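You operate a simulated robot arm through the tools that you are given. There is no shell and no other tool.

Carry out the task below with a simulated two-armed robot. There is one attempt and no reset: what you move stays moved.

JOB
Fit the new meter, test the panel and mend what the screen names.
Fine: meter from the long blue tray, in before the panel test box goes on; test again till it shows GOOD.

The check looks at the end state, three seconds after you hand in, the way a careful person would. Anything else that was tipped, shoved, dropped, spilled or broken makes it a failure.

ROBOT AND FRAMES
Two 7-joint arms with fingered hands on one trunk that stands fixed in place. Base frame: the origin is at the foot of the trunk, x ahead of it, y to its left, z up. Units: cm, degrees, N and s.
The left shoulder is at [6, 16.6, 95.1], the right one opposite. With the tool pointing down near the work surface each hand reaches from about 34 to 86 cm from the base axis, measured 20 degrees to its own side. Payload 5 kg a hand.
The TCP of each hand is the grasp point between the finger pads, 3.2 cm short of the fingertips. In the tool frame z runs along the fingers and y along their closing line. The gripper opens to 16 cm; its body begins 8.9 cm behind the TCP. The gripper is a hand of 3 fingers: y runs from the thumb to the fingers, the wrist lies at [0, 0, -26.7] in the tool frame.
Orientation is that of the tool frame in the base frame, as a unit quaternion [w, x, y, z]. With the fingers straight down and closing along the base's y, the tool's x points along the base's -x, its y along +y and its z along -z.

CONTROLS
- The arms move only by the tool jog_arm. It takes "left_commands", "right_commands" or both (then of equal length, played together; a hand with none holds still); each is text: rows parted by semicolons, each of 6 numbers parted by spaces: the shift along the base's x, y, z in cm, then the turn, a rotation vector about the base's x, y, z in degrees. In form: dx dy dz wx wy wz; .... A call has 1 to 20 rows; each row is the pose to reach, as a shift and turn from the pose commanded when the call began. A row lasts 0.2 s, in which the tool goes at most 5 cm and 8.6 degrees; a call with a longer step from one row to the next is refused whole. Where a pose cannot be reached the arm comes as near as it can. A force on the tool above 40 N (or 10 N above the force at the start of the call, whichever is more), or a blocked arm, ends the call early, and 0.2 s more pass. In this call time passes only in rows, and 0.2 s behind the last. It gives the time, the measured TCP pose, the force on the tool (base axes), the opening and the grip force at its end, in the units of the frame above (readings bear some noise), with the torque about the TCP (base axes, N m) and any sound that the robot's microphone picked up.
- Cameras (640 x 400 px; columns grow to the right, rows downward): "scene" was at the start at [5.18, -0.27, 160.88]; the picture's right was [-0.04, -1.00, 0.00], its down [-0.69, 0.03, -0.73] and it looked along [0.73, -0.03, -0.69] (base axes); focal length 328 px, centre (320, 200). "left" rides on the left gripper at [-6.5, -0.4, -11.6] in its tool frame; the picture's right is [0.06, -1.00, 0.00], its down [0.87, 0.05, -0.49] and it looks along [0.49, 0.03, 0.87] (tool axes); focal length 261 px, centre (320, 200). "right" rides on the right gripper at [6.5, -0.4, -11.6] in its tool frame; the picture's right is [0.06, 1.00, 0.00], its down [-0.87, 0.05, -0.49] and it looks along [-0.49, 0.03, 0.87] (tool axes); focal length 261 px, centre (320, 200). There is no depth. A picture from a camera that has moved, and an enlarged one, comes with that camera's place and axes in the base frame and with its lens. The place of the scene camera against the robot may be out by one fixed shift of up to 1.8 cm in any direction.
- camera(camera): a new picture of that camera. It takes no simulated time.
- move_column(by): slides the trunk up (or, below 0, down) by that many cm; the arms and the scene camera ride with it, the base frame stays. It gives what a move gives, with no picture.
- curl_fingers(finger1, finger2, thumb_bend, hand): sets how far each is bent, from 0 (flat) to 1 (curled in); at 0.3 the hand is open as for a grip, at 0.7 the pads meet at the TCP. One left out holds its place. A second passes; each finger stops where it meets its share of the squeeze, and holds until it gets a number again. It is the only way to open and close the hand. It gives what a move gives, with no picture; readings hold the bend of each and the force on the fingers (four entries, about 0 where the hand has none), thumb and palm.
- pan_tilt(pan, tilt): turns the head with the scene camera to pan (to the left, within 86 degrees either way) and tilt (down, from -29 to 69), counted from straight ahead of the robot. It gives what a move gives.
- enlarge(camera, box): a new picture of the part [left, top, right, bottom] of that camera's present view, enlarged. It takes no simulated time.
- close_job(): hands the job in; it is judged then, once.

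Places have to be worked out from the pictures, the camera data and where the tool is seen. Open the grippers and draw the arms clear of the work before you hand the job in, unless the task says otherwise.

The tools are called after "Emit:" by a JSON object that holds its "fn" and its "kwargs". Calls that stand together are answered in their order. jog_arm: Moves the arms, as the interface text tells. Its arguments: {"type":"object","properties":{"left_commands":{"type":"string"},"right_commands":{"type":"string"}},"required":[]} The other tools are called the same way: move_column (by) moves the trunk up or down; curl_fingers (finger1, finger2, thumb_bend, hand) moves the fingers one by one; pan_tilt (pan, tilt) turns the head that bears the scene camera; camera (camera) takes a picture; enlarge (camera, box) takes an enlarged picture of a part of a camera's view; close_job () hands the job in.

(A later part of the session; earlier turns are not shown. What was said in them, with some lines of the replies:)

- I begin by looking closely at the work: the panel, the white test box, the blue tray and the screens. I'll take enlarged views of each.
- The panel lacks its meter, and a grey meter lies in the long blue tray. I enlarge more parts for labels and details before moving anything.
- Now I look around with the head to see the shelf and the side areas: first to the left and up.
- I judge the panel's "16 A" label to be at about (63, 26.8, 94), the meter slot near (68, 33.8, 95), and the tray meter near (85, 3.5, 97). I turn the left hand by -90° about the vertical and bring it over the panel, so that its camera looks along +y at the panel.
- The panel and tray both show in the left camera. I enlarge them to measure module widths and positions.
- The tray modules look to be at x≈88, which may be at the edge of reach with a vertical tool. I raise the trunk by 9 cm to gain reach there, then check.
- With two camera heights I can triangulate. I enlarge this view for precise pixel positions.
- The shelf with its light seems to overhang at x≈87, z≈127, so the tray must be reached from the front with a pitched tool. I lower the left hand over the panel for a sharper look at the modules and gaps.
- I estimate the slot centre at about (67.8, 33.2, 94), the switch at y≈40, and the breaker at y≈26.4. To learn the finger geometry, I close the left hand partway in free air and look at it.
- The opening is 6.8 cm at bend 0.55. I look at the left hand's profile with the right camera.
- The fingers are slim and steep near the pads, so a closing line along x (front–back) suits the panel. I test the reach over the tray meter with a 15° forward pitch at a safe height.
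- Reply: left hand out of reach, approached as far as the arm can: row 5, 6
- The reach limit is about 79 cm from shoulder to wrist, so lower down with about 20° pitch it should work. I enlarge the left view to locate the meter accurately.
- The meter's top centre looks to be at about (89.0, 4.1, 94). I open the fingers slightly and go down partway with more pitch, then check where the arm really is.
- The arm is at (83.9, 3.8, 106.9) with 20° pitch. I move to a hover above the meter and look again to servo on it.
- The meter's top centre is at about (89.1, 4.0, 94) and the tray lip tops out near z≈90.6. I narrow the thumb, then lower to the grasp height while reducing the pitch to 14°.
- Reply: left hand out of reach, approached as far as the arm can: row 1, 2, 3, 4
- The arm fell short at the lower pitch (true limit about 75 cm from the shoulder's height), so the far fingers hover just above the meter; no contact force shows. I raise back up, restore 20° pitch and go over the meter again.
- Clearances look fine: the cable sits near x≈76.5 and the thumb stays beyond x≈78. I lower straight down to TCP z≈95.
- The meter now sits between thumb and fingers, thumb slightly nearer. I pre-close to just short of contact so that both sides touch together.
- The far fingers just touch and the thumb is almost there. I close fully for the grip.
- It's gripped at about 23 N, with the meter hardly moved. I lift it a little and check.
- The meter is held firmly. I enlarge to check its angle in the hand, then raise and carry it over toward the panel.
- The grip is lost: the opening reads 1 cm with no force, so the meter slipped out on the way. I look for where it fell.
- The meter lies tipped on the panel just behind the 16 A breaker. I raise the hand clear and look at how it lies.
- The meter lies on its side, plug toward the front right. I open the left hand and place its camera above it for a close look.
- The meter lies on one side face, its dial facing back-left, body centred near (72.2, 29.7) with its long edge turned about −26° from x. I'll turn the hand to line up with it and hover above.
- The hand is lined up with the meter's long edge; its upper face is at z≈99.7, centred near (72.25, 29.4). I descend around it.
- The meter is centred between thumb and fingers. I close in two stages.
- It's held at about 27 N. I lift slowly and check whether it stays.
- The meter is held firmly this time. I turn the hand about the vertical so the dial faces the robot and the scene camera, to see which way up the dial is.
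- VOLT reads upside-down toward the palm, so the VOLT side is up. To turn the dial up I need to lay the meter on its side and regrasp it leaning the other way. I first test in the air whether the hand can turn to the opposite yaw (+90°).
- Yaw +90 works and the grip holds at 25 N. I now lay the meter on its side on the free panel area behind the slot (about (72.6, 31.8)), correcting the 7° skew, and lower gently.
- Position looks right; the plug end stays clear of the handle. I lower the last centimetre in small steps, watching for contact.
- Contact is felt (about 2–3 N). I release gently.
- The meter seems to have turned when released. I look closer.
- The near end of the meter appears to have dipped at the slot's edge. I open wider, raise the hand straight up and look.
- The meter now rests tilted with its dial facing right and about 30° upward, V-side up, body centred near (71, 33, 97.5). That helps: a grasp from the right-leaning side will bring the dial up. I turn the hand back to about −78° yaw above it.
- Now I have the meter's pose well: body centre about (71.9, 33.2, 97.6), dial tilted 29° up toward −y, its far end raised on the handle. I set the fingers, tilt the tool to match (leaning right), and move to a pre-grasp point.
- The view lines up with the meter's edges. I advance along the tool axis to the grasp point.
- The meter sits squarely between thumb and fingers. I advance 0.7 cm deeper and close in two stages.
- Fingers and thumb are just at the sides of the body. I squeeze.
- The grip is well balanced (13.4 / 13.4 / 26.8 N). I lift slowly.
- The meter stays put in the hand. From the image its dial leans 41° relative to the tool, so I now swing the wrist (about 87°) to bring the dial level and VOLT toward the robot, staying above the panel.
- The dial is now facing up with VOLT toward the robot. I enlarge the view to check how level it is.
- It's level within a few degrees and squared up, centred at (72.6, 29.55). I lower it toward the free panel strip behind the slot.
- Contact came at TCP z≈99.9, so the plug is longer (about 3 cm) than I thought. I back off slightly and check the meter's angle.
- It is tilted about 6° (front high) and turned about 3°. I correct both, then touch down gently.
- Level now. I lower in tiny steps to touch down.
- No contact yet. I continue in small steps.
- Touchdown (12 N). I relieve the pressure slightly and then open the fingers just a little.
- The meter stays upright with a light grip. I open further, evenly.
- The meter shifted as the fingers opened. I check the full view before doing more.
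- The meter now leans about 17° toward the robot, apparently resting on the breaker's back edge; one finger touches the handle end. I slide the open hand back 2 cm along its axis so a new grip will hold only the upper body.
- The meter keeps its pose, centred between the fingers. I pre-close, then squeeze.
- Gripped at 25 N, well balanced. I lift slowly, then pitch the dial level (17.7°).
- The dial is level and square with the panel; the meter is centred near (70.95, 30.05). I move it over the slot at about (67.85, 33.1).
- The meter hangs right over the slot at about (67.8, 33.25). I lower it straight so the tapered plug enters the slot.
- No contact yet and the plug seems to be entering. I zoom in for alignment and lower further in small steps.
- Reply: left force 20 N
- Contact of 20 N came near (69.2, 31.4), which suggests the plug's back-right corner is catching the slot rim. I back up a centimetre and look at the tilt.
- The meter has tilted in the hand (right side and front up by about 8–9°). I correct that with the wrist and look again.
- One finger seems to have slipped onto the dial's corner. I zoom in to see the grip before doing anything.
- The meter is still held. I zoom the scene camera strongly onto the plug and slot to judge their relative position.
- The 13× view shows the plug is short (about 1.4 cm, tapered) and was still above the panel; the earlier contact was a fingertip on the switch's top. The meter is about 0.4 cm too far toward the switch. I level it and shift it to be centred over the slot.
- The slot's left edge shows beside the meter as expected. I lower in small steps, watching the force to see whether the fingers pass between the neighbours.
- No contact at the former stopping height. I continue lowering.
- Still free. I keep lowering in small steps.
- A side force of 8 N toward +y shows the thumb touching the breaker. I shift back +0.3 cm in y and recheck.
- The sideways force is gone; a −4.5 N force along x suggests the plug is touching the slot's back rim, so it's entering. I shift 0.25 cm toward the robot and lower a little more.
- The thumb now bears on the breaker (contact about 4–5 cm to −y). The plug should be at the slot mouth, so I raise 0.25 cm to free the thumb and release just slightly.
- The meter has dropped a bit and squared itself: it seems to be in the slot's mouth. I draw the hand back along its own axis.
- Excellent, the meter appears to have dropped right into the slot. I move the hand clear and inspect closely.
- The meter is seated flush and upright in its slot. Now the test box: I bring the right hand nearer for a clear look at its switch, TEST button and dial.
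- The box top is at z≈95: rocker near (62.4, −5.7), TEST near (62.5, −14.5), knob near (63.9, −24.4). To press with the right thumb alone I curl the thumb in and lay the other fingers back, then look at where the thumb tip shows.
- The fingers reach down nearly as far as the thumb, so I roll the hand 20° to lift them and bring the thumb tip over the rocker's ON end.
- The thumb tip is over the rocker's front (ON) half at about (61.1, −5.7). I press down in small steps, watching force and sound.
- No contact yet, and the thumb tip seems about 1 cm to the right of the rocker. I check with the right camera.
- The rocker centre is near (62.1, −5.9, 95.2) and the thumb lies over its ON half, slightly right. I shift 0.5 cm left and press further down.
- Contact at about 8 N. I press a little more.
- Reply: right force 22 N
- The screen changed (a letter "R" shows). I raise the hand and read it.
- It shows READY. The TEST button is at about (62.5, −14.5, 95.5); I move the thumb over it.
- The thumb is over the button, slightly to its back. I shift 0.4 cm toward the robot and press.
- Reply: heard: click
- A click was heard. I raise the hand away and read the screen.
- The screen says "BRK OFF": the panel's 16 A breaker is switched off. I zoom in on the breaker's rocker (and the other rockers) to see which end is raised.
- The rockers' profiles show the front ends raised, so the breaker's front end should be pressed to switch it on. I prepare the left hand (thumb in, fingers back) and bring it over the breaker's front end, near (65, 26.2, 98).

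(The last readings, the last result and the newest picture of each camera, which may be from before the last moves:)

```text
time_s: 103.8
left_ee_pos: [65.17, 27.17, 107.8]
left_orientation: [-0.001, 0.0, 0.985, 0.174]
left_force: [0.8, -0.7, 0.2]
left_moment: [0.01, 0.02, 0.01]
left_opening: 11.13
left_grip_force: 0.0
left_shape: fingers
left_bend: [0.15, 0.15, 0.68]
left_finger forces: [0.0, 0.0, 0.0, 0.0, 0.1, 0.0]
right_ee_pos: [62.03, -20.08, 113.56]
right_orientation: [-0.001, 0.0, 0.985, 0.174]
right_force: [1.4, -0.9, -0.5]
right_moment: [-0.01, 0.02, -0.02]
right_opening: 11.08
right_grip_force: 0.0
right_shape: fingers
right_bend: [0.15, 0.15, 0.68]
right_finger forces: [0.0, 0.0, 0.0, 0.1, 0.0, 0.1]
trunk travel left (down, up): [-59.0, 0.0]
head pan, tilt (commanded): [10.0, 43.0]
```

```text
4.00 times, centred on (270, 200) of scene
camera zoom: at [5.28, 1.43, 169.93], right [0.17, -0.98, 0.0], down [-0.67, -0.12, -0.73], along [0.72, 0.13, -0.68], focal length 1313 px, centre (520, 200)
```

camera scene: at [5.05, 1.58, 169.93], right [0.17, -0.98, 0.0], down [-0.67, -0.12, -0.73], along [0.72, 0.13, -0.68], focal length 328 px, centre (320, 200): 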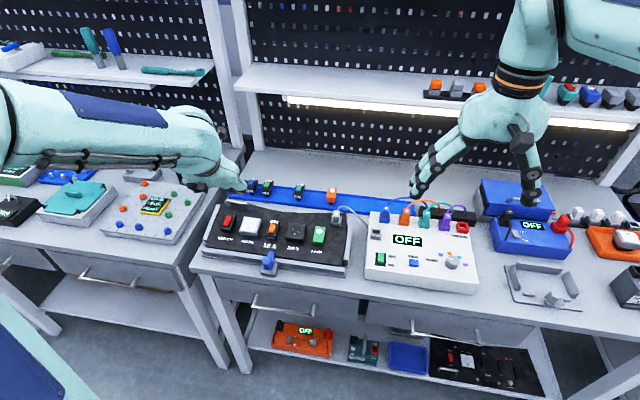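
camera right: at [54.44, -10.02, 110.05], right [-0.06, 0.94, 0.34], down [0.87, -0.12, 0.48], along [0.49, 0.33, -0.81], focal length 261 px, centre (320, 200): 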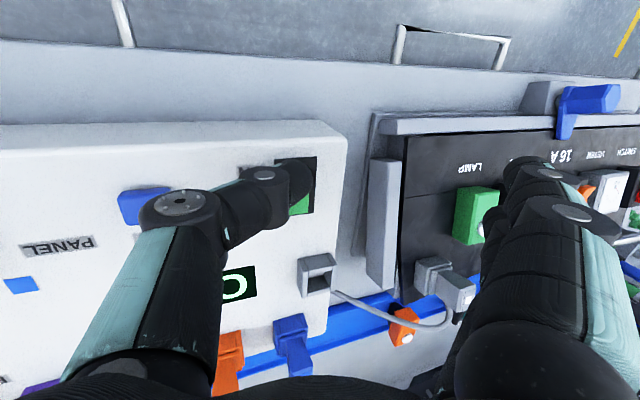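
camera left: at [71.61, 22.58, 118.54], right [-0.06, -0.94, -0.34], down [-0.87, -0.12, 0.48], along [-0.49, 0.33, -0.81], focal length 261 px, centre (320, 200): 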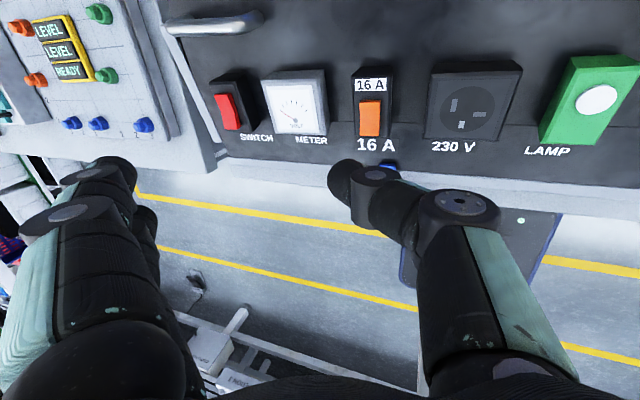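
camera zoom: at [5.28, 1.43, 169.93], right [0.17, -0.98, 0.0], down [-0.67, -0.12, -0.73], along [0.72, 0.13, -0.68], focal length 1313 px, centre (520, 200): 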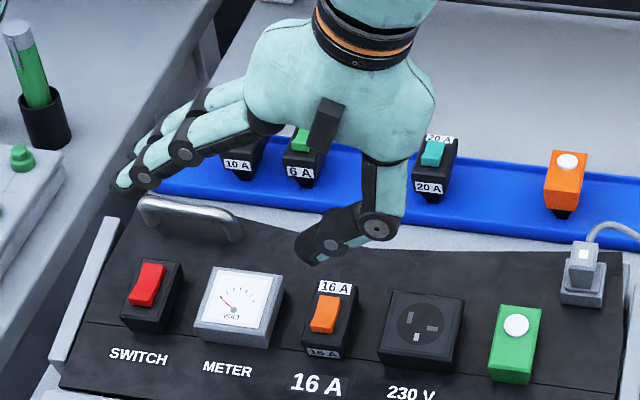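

The rocker spans x≈65.7–68.2 at y≈26.3. I lower the thumb over its front part and check.

Emit:
{"fn": "jog_arm", "kwargs": {"left_commands": "0.3 -0.2 -2 0 0 0; 0.6 -0.4 -4 0 0 0; 0.7 -0.4 -5.8 0 0 0"}}

Emit:
{"fn": "enlarge", "kwargs": {"camera": "left", "box": [260, 80, 460, 230]}}

Emit:
{"fn": "enlarge", "kwargs": {"camera": "scene", "box": [230, 190, 310, 250]}}

```text
time_s: 104.7
left_ee_pos: [65.73, 26.83, 102.11]
left_orientation: [0.0, 0.0, 0.985, 0.175]
left_force: [0.3, 0.7, 0.0]
left_moment: [0.02, 0.01, -0.04]
left_opening: 11.13
left_grip_force: 0.0
left_shape: fingers
left_bend: [0.15, 0.15, 0.68]
left_finger forces: [0.0, 0.0, 0.0, 0.0, 0.0, 0.1]
right_ee_pos: [62.02, -19.95, 113.62]
right_orientation: [-0.001, 0.0, 0.985, 0.174]
right_force: [-0.3, -0.7, 0.6]
right_moment: [0.01, -0.02, 0.02]
right_opening: 11.08
right_grip_force: 0.1
right_shape: fingers
right_bend: [0.15, 0.15, 0.68]
right_finger forces: [0.1, 0.2, 0.0, 0.0, 0.1, 0.0]
trunk travel left (down, up): [-59.0, 0.0]
head pan, tilt (commanded): [10.0, 43.0]
```

```text
2.67 times, centred on (360, 155) of left
camera zoom: at [72.16, 22.35, 112.78], right [-0.06, -0.94, -0.34], down [-0.87, -0.12, 0.48], along [-0.49, 0.33, -0.81], focal length 695 px, centre (213, 320)
```

zoom: 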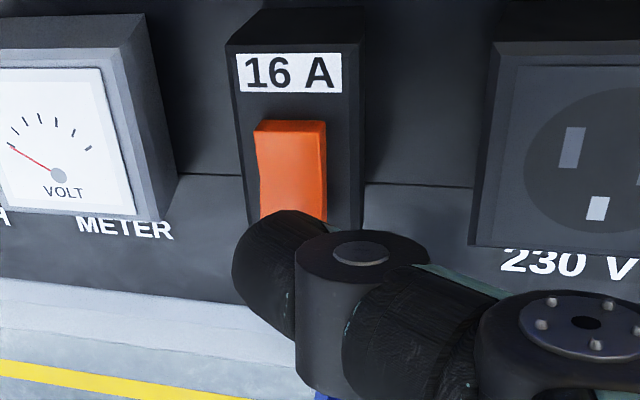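

```text
6.67 times, centred on (270, 220) of scene
camera zoom: at [5.19, 1.54, 169.94], right [0.17, -0.98, 0.0], down [-0.67, -0.12, -0.73], along [0.72, 0.13, -0.68], focal length 2189 px, centre (653, 67)
```

zoom: 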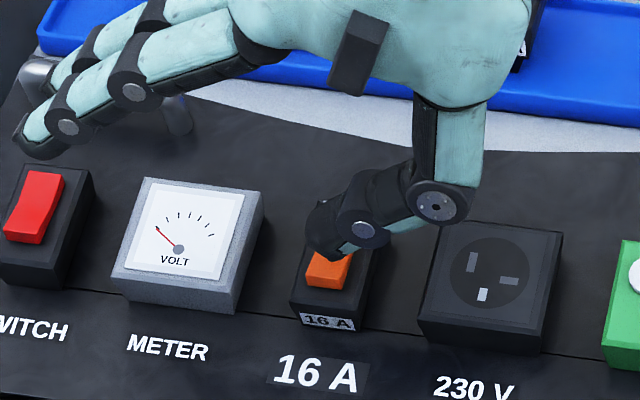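

The thumb tip is above the rocker's front end. I press down in small steps.

Emit:
{"fn": "jog_arm", "kwargs": {"left_commands": "0 0 -0.4 0 0 0; 0 0 -0.8 0 0 0; 0 0 -1.1 0 0 0; 0 0 -1.4 0 0 0"}}

```text
time_s: 105.7
left_ee_pos: [65.72, 26.81, 100.81]
left_orientation: [0.0, 0.0, 0.985, 0.173]
left_force: [-1.1, -0.6, 3.2]
left_moment: [-0.09, -0.01, -0.01]
left_opening: 11.01
left_grip_force: 1.9
left_shape: fingers
left_bend: [0.15, 0.15, 0.68]
left_finger forces: [0.0, 0.0, 0.0, 0.1, 3.6, 0.0]
right_ee_pos: [61.96, -20.0, 113.64]
right_orientation: [0.0, 0.0, 0.985, 0.175]
right_force: [0.3, 0.5, -0.2]
right_moment: [-0.01, 0.04, -0.02]
right_opening: 11.11
right_grip_force: 0.1
right_shape: fingers
right_bend: [0.15, 0.15, 0.68]
right_finger forces: [0.1, 0.0, 0.0, 0.0, 0.0, 0.1]
trunk travel left (down, up): [-59.0, 0.0]
head pan, tilt (commanded): [10.0, 43.0]
```

Contact at 3 N. I press further in small steps.

Emit:
{"fn": "jog_arm", "kwargs": {"left_commands": "0 0 -0.2 0 0 0; 0 0 -0.4 0 0 0"}}

Emit:
{"fn": "enlarge", "kwargs": {"camera": "left", "box": [260, 60, 460, 210]}}

```text
time_s: 106.2
left_ee_pos: [65.51, 26.76, 100.47]
left_orientation: [0.0, 0.0, 0.985, 0.174]
left_force: [-4.5, -4.8, 11.5]
left_moment: [-0.17, 0.11, -0.04]
left_opening: 10.68
left_grip_force: 6.2
left_shape: fingers
left_bend: [0.15, 0.15, 0.7]
left_finger forces: [0.0, 0.0, 0.1, 0.0, 12.8, 0.1]
right_ee_pos: [61.9, -20.0, 113.61]
right_orientation: [0.0, 0.0, 0.985, 0.175]
right_force: [0.3, -0.1, 0.2]
right_moment: [-0.03, -0.04, -0.01]
right_opening: 11.09
right_grip_force: 0.1
right_shape: fingers
right_bend: [0.15, 0.15, 0.68]
right_finger forces: [0.1, 0.0, 0.0, 0.0, 0.1, 0.0]
trunk travel left (down, up): [-59.0, 0.0]
head pan, tilt (commanded): [10.0, 43.0]
```

```text
2.67 times, centred on (360, 135) of left
camera zoom: at [72.05, 22.24, 111.12], right [-0.06, -0.94, -0.34], down [-0.87, -0.12, 0.48], along [-0.49, 0.33, -0.81], focal length 695 px, centre (213, 373)
```

zoom: 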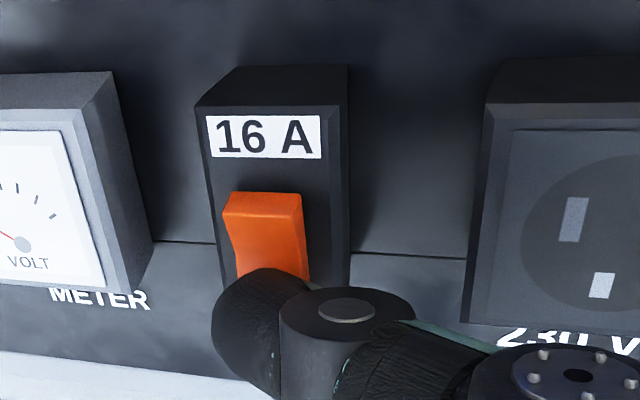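

The rocker's back end now stands up: it has flipped. I raise the hand and look.

Emit:
{"fn": "jog_arm", "kwargs": {"left_commands": "0 0 0.5 0 0 0; 0 0 2 0 0 0; 0 0 5 0 0 0; -3 2 8 0 0 0; -6 4 11 0 0 0; -9 7 13 0 0 0; -12 10 14 0 0 0"}}

Emit:
{"fn": "enlarge", "kwargs": {"camera": "scene", "box": [215, 195, 305, 255]}}

Emit:
{"fn": "enlarge", "kwargs": {"camera": "scene", "box": [355, 180, 485, 280]}}

```text
time_s: 107.8
left_ee_pos: [53.77, 37.04, 114.24]
left_orientation: [0.001, 0.0, 0.985, 0.174]
left_force: [0.9, 0.0, -0.1]
left_moment: [-0.02, 0.0, 0.01]
left_opening: 11.08
left_grip_force: 0.1
left_shape: fingers
left_bend: [0.15, 0.15, 0.68]
left_finger forces: [0.0, 0.0, 0.0, 0.0, 0.0, 0.0]
right_ee_pos: [61.89, -19.92, 113.72]
right_orientation: [0.0, 0.0, 0.985, 0.175]
right_force: [-0.5, 0.5, -0.7]
right_moment: [-0.03, -0.04, -0.05]
right_opening: 11.05
right_grip_force: 0.0
right_shape: fingers
right_bend: [0.15, 0.15, 0.68]
right_finger forces: [0.0, 0.0, 0.0, 0.0, 0.0, 0.0]
trunk travel left (down, up): [-59.0, 0.0]
head pan, tilt (commanded): [10.0, 43.0]
```

```text
6.67 times, centred on (260, 225) of scene
camera zoom: at [4.97, 1.59, 169.94], right [0.17, -0.98, 0.0], down [-0.67, -0.12, -0.73], along [0.72, 0.13, -0.68], focal length 2189 px, centre (720, 33)
```

zoom: 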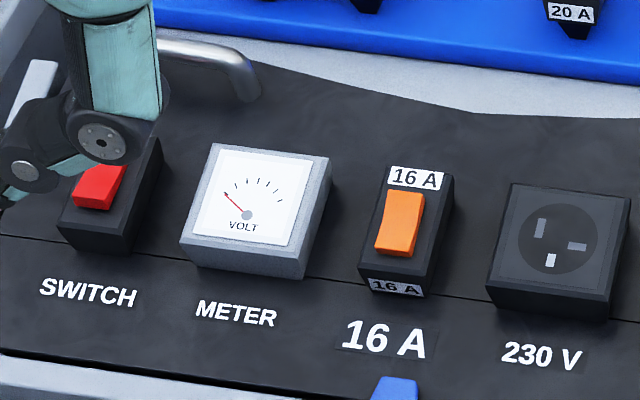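

```text
4.00 times, centred on (420, 230) of scene
camera zoom: at [4.97, 1.59, 169.94], right [0.17, -0.98, 0.0], down [-0.67, -0.12, -0.73], along [0.72, 0.13, -0.68], focal length 1313 px, centre (-80, 80)
```

zoom: 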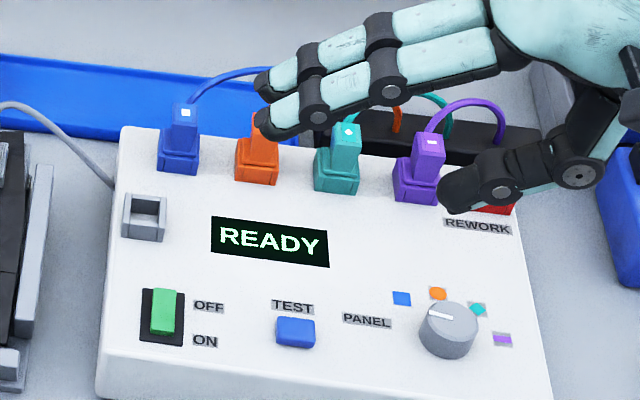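

The breaker is now on and the screen shows READY again. I press TEST once more with the right thumb.

Emit:
{"fn": "jog_arm", "kwargs": {"right_commands": "0 2 -3.5 0 0 0; 0 4 -7 0 0 0; 0 5.9 -11 0 0 0; 0.1 5.9 -13.3 0 0 0; 0.1 5.9 -14.3 0 0 0; 0.1 5.9 -15 0 0 0; 0.1 5.9 -15.2 0 0 0"}}

Emit:
{"fn": "jog_arm", "kwargs": {"right_commands": "0 0 1.5 0 0 0; 0 0 4 0 0 0; 0 -2 8 0 0 0; 0 -4 12 0 0 0; 0 -6 15 0 0 0"}}

Emit:
{"fn": "enlarge", "kwargs": {"camera": "scene", "box": [355, 180, 485, 280]}}

```text
time_s: 109.5
left_ee_pos: [53.79, 36.91, 114.33]
left_orientation: [0.001, -0.001, 0.985, 0.175]
left_force: [0.7, 0.1, 0.0]
left_moment: [0.02, 0.0, 0.0]
left_opening: 11.1
left_grip_force: 0.0
left_shape: fingers
left_bend: [0.15, 0.15, 0.68]
left_finger forces: [0.0, 0.0, 0.1, 0.0, 0.0, 0.1]
right_ee_pos: [62.15, -14.14, 98.44]
right_orientation: [0.001, 0.0, 0.985, 0.173]
right_force: [0.1, -1.2, 5.5]
right_moment: [-0.11, 0.0, 0.01]
right_opening: 10.98
right_grip_force: 2.7
right_shape: fingers
right_bend: [0.15, 0.15, 0.69]
right_finger forces: [0.0, 0.1, 0.0, 0.1, 5.2, 0.0]
trunk travel left (down, up): [-59.0, 0.0]
head pan, tilt (commanded): [10.0, 43.0]
heard: click
```

```text
time_s: 110.7
left_ee_pos: [53.76, 36.85, 114.12]
left_orientation: [0.0, 0.0, 0.985, 0.175]
left_force: [-0.1, 0.3, 0.0]
left_moment: [0.02, -0.03, 0.0]
left_opening: 11.09
left_grip_force: 0.1
left_shape: fingers
left_bend: [0.15, 0.15, 0.68]
left_finger forces: [0.1, 0.1, 0.1, 0.0, 0.0, 0.1]
right_ee_pos: [61.9, -19.97, 113.73]
right_orientation: [0.0, -0.001, 0.985, 0.174]
right_force: [0.8, -0.1, 0.3]
right_moment: [-0.02, 0.0, -0.03]
right_opening: 11.06
right_grip_force: 0.0
right_shape: fingers
right_bend: [0.15, 0.15, 0.68]
right_finger forces: [0.1, 0.0, 0.0, 0.0, 0.0, 0.1]
trunk travel left (down, up): [-59.0, 0.0]
head pan, tilt (commanded): [10.0, 43.0]
```

```text
4.00 times, centred on (420, 230) of scene
camera zoom: at [5.04, 1.49, 169.94], right [0.17, -0.98, 0.0], down [-0.67, -0.12, -0.73], along [0.72, 0.13, -0.68], focal length 1313 px, centre (-80, 80)
```

zoom: 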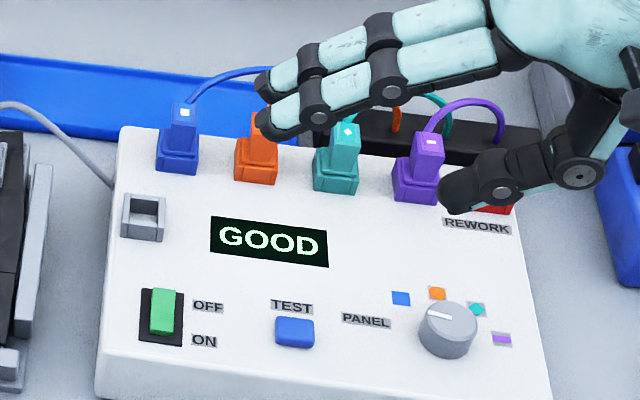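

The screen shows GOOD. I now raise and withdraw both arms clear of the work and open the hands.

Emit:
{"fn": "jog_arm", "kwargs": {"left_commands": "-1.5 0 2 -3 0 0; -3 0 4 -6 0 0; -4 0 6 -10 0 0; -5 0 8 -14 0 0; -6 -1 10 -20 0 0", "right_commands": "-2 0 3 -3 0 0; -4 1 6 -6 0 0; -6 1.5 10 -10 0 0; -8 2 14 -14 0 0; -11 2.5 18 -20 0 0"}}

Emit:
{"fn": "curl_fingers", "kwargs": {"hand": "left", "finger1": 0.3, "finger2": 0.3, "thumb_bend": 0.3}}

Emit:
{"fn": "curl_fingers", "kwargs": {"hand": "right", "finger1": 0.3, "finger2": 0.3, "thumb_bend": 0.3}}

Emit:
{"fn": "pan_tilt", "kwargs": {"pan": -2.5, "tilt": 43.4}}

Emit:
{"fn": "camera", "kwargs": {"camera": "scene"}}

Emit:
{"fn": "enlarge", "kwargs": {"camera": "scene", "box": [110, 150, 320, 280]}}

Emit:
{"fn": "enlarge", "kwargs": {"camera": "scene", "box": [300, 150, 510, 280]}}

```text
refused: row 5 steps farther than a row can; nothing moved
```

```text
time_s: 111.7
left_ee_pos: [53.86, 36.91, 114.18]
left_orientation: [0.0, -0.001, 0.985, 0.174]
left_force: [1.2, 0.3, -0.6]
left_moment: [-0.02, 0.0, 0.0]
left_opening: 16.84
left_grip_force: 0.1
left_shape: fingers
left_bend: [0.3, 0.3, 0.3]
left_finger forces: [0.0, 0.1, 0.0, 0.0, 0.1, 0.1]
right_ee_pos: [61.87, -20.1, 113.45]
right_orientation: [0.0, 0.0, 0.985, 0.175]
right_force: [-0.3, 0.1, -0.2]
right_moment: [-0.03, -0.03, 0.01]
right_opening: 11.1
right_grip_force: 0.1
right_shape: fingers
right_bend: [0.15, 0.15, 0.68]
right_finger forces: [0.0, 0.1, 0.1, 0.0, 0.1, 0.1]
trunk travel left (down, up): [-59.0, 0.0]
head pan, tilt (commanded): [10.0, 43.0]
```

```text
time_s: 112.7
left_ee_pos: [53.82, 36.79, 114.29]
left_orientation: [0.0, -0.001, 0.985, 0.174]
left_force: [1.0, 0.2, 0.9]
left_moment: [0.01, 0.01, 0.03]
left_opening: 16.87
left_grip_force: 0.0
left_shape: fingers
left_bend: [0.3, 0.3, 0.3]
left_finger forces: [0.0, 0.0, 0.0, 0.1, 0.1, 0.1]
right_ee_pos: [61.98, -20.09, 113.59]
right_orientation: [0.0, 0.0, 0.985, 0.174]
right_force: [-0.4, -0.1, 0.2]
right_moment: [0.01, -0.01, -0.02]
right_opening: 16.83
right_grip_force: 0.0
right_shape: fingers
right_bend: [0.3, 0.3, 0.3]
right_finger forces: [0.1, 0.0, 0.1, 0.1, 0.0, 0.0]
trunk travel left (down, up): [-59.0, 0.0]
head pan, tilt (commanded): [10.0, 43.0]
```

```text
time_s: 113.4
left_ee_pos: [53.73, 36.88, 114.19]
left_orientation: [-0.001, -0.001, 0.985, 0.174]
left_force: [0.1, -0.7, -1.2]
left_moment: [0.0, 0.01, -0.02]
left_opening: 16.85
left_grip_force: 0.0
left_shape: fingers
left_bend: [0.3, 0.3, 0.3]
left_finger forces: [0.0, 0.1, 0.0, 0.0, 0.0, 0.0]
right_ee_pos: [61.97, -19.96, 113.65]
right_orientation: [0.001, 0.0, 0.985, 0.173]
right_force: [0.8, 0.4, 0.7]
right_moment: [0.0, 0.01, -0.02]
right_opening: 16.83
right_grip_force: 0.0
right_shape: fingers
right_bend: [0.3, 0.3, 0.3]
right_finger forces: [0.0, 0.2, 0.0, 0.0, 0.1, 0.0]
trunk travel left (down, up): [-59.0, 0.0]
head pan, tilt (commanded): [-2.5, 43.4]
```

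```text
taken
camera scene: at [5.19, -0.26, 169.88], right [-0.04, -1.0, 0.0], down [-0.69, 0.03, -0.73], along [0.73, -0.03, -0.69], focal length 328 px, centre (320, 200)
```

scene: 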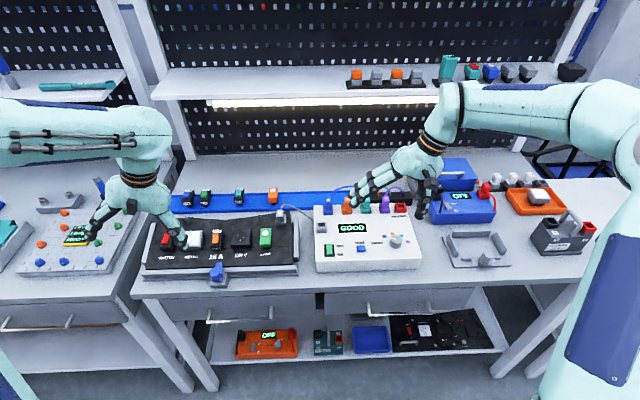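

```text
3.05 times, centred on (215, 215) of scene
camera zoom: at [5.19, -0.26, 169.88], right [-0.04, -1.0, 0.0], down [-0.69, 0.03, -0.73], along [0.73, -0.03, -0.69], focal length 1001 px, centre (640, 154)
```

zoom: 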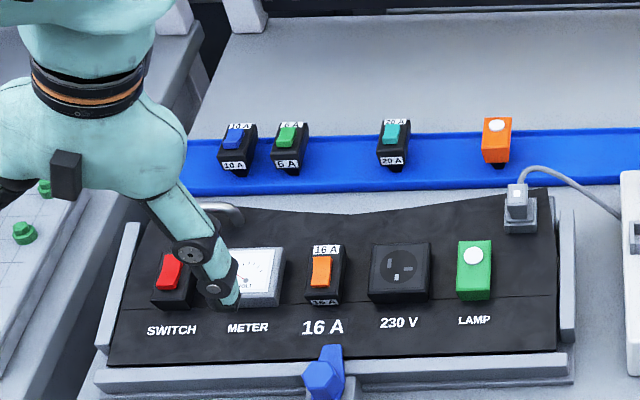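

```text
3.05 times, centred on (405, 215) of scene
camera zoom: at [5.19, -0.26, 169.88], right [-0.04, -1.0, 0.0], down [-0.69, 0.03, -0.73], along [0.73, -0.03, -0.69], focal length 1001 px, centre (61, 154)
```

zoom: 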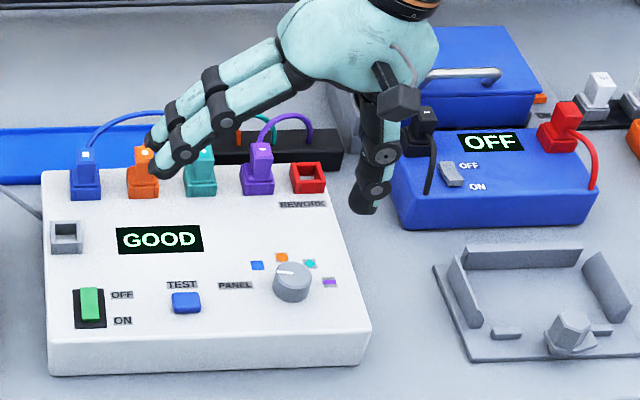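

GOOD still shows; the retreat call was refused for one over-long step. I withdraw both arms with smaller steps.

Emit:
{"fn": "jog_arm", "kwargs": {"left_commands": "-1 0 2.5 0 0 0; -2 0 5 0 0 0; -3 0 7.5 -5 0 0; -4 -0.5 9.5 -10 0 0; -5 -1 11 -15 0 0; -6 -1.5 12 -20 0 0", "right_commands": "-1 0 3 0 0 0; -2 0 6 0 0 0; -4 0.5 9 -5 0 0; -6 1 12 -10 0 0; -8 1.5 14.5 -15 0 0; -10.5 2 17 -20 0 0"}}

Emit:
{"fn": "camera", "kwargs": {"camera": "scene"}}

Emit:
{"fn": "enlarge", "kwargs": {"camera": "scene", "box": [110, 150, 320, 280]}}

Emit:
{"fn": "enlarge", "kwargs": {"camera": "scene", "box": [300, 150, 510, 280]}}

Emit:
{"fn": "enlarge", "kwargs": {"camera": "scene", "box": [0, 150, 210, 280]}}

Emit:
{"fn": "enlarge", "kwargs": {"camera": "scene", "box": [430, 130, 640, 260]}}

```text
time_s: 114.8
left_ee_pos: [49.59, 36.28, 121.01]
left_orientation: [-0.028, -0.005, 0.996, 0.089]
left_force: [-1.8, -0.4, 2.8]
left_moment: [-0.05, -0.26, -0.04]
left_opening: 16.82
left_grip_force: 0.2
left_shape: fingers
left_bend: [0.3, 0.3, 0.3]
left_finger forces: [0.0, 0.1, 0.1, 0.0, 0.1, 0.0]
left hand out of reach, approached as far as the arm can: row 4, 5, 6
right_ee_pos: [51.34, -17.97, 130.24]
right_orientation: [-0.001, 0.0, 1.0, 0.0]
right_force: [0.3, 0.0, 0.8]
right_moment: [0.03, 0.03, -0.03]
right_opening: 16.85
right_grip_force: 0.1
right_shape: fingers
right_bend: [0.3, 0.3, 0.3]
right_finger forces: [0.1, 0.1, 0.1, 0.0, 0.0, 0.0]
trunk travel left (down, up): [-59.0, 0.0]
head pan, tilt (commanded): [-2.5, 43.4]
```

```text
taken
camera scene: at [5.13, -0.23, 169.88], right [-0.04, -1.0, 0.0], down [-0.69, 0.03, -0.73], along [0.73, -0.03, -0.69], focal length 328 px, centre (320, 200)
```

scene: 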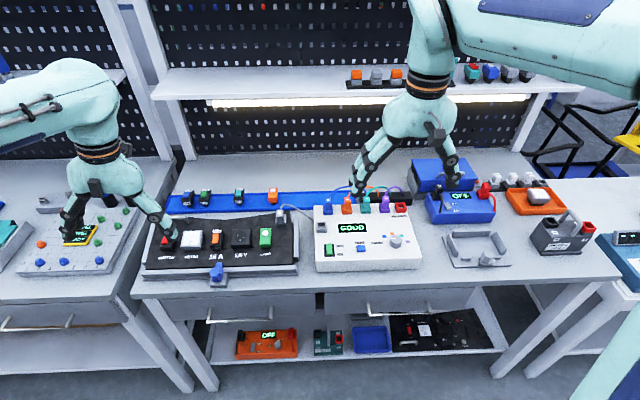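

```text
3.05 times, centred on (215, 215) of scene
camera zoom: at [5.13, -0.23, 169.88], right [-0.04, -1.0, 0.0], down [-0.69, 0.03, -0.73], along [0.73, -0.03, -0.69], focal length 1001 px, centre (640, 154)
```

zoom: 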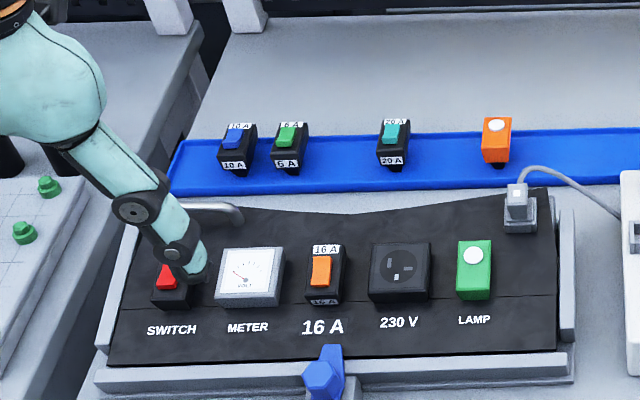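

```text
3.05 times, centred on (405, 215) of scene
camera zoom: at [5.13, -0.23, 169.88], right [-0.04, -1.0, 0.0], down [-0.69, 0.03, -0.73], along [0.73, -0.03, -0.69], focal length 1001 px, centre (61, 154)
```

zoom: 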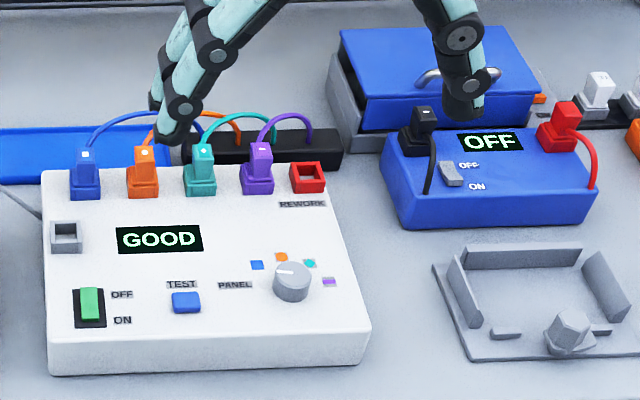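

```text
3.05 times, centred on (105, 215) of scene
camera zoom: at [5.13, -0.23, 169.88], right [-0.04, -1.0, 0.0], down [-0.69, 0.03, -0.73], along [0.73, -0.03, -0.69], focal length 1001 px, centre (975, 154)
```

zoom: 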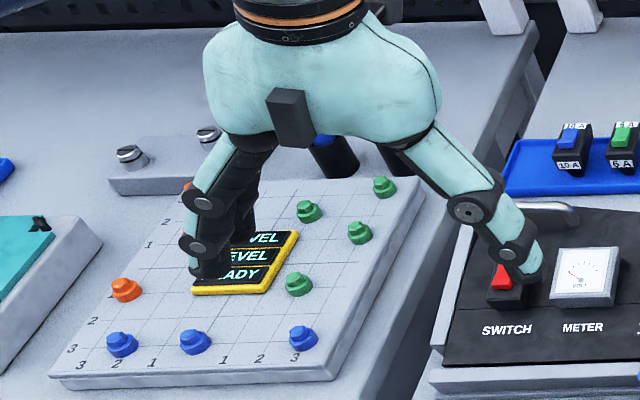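

```text
3.05 times, centred on (535, 195) of scene
camera zoom: at [5.13, -0.23, 169.88], right [-0.04, -1.0, 0.0], down [-0.69, 0.03, -0.73], along [0.73, -0.03, -0.69], focal length 1001 px, centre (-335, 215)
```

zoom: 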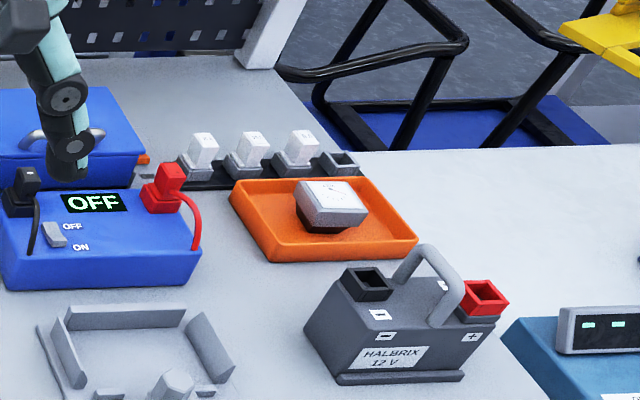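

All looks undisturbed and GOOD shows. I bring the left hand fully up and straight near its starting place, then take a last look.

Emit:
{"fn": "jog_arm", "kwargs": {"left_commands": "0.8 -1 1.5 -2 0 0; 1.6 -2 3 -4 0 0; 2.2 -3.2 5 -7 0 0; 2.8 -4.4 7 -10 0 0; 2.8 -5.6 9 -10 0 0"}}

Emit:
{"fn": "camera", "kwargs": {"camera": "scene"}}

Emit:
{"fn": "enlarge", "kwargs": {"camera": "scene", "box": [130, 180, 310, 290]}}

Emit:
{"fn": "enlarge", "kwargs": {"camera": "left", "box": [160, 0, 500, 120]}}

```text
time_s: 116.0
left_ee_pos: [54.75, 36.27, 128.64]
left_orientation: [0.055, -0.015, 0.998, 0.038]
left_force: [-1.2, -0.6, 0.0]
left_moment: [0.02, -0.04, -0.02]
left_opening: 16.83
left_grip_force: 0.1
left_shape: fingers
left_bend: [0.3, 0.3, 0.3]
left_finger forces: [0.1, 0.0, 0.0, 0.1, 0.0, 0.0]
left hand out of reach, approached as far as the arm can: row 1, 2, 3, 4, 5
right_ee_pos: [51.28, -18.07, 130.38]
right_orientation: [0.001, -0.001, 1.0, 0.001]
right_force: [-0.6, 0.3, -0.6]
right_moment: [0.02, -0.06, 0.0]
right_opening: 16.85
right_grip_force: 0.1
right_shape: fingers
right_bend: [0.3, 0.3, 0.3]
right_finger forces: [0.1, 0.0, 0.0, 0.0, 0.0, 0.0]
trunk travel left (down, up): [-59.0, 0.0]
head pan, tilt (commanded): [-2.5, 43.4]
```

```text
taken
camera scene: at [4.98, -0.3, 169.89], right [-0.04, -1.0, 0.0], down [-0.69, 0.03, -0.73], along [0.73, -0.03, -0.69], focal length 328 px, centre (320, 200)
```

scene: 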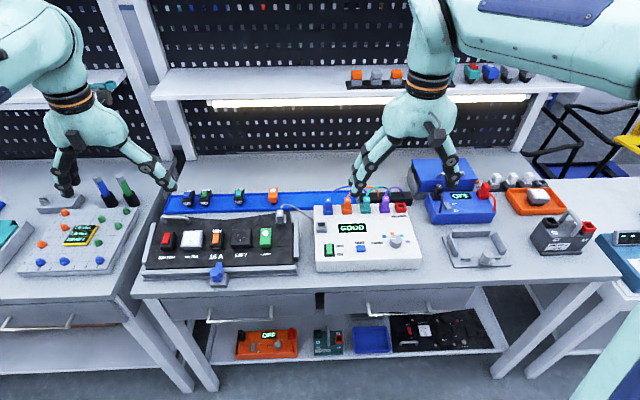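

```text
3.56 times, centred on (220, 235) of scene
camera zoom: at [4.98, -0.3, 169.89], right [-0.04, -1.0, 0.0], down [-0.69, 0.03, -0.73], along [0.73, -0.03, -0.69], focal length 1167 px, centre (676, 76)
```

zoom: 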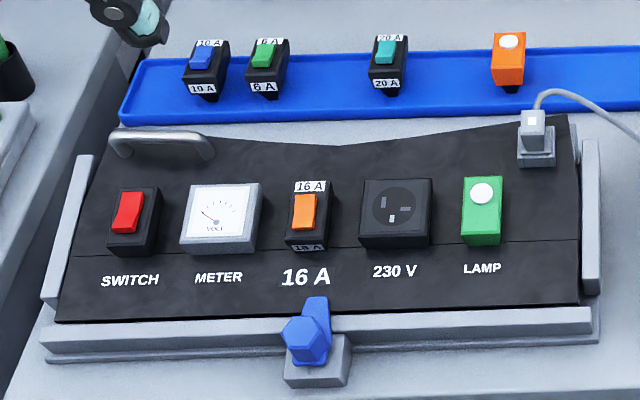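

```text
1.88 times, centred on (330, 60) of left
camera zoom: at [59.93, 34.97, 140.79], right [-0.03, -1.0, -0.08], down [-0.92, -0.01, 0.39], along [-0.39, 0.08, -0.92], focal length 491 px, centre (301, 464)
```

zoom: 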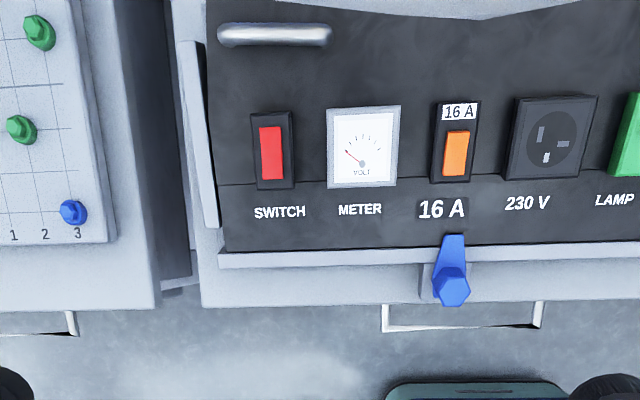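

The new meter is seated squarely in the panel. The breaker is on, the test box shows GOOD, and nothing else looks disturbed. Both hands are open and clear, so I hand the job in.

Emit:
{"fn": "close_job", "kwargs": {}}

```text
The job is handed in.
```

The new meter is fitted, the fault is mended and the panel test box shows GOOD. I have handed the job in.

- **Meter:** It came from the long blue tray and sits flush in the METER slot, with VOLT reading the right way up. It was in place before the test box was switched on.
- **Fault:** The first test showed BRK OFF. The 16 A breaker on the panel was switched off, so I pressed its rocker on, and the second test showed GOOD.
- **The meter was dropped:** On the way from the tray it slipped from the grip and fell onto the panel behind the 16 A breaker. I picked it up again, turned it upright and dropped it the last short way into the slot. During that work a finger or thumb pressed on the breaker, the switch and the panel handle. The last pictures show no damage and nothing out of place, and the test passed.

Both hands are open and clear of the work. The test box was left switched on, and the trunk is still raised 9 cm from where it started.
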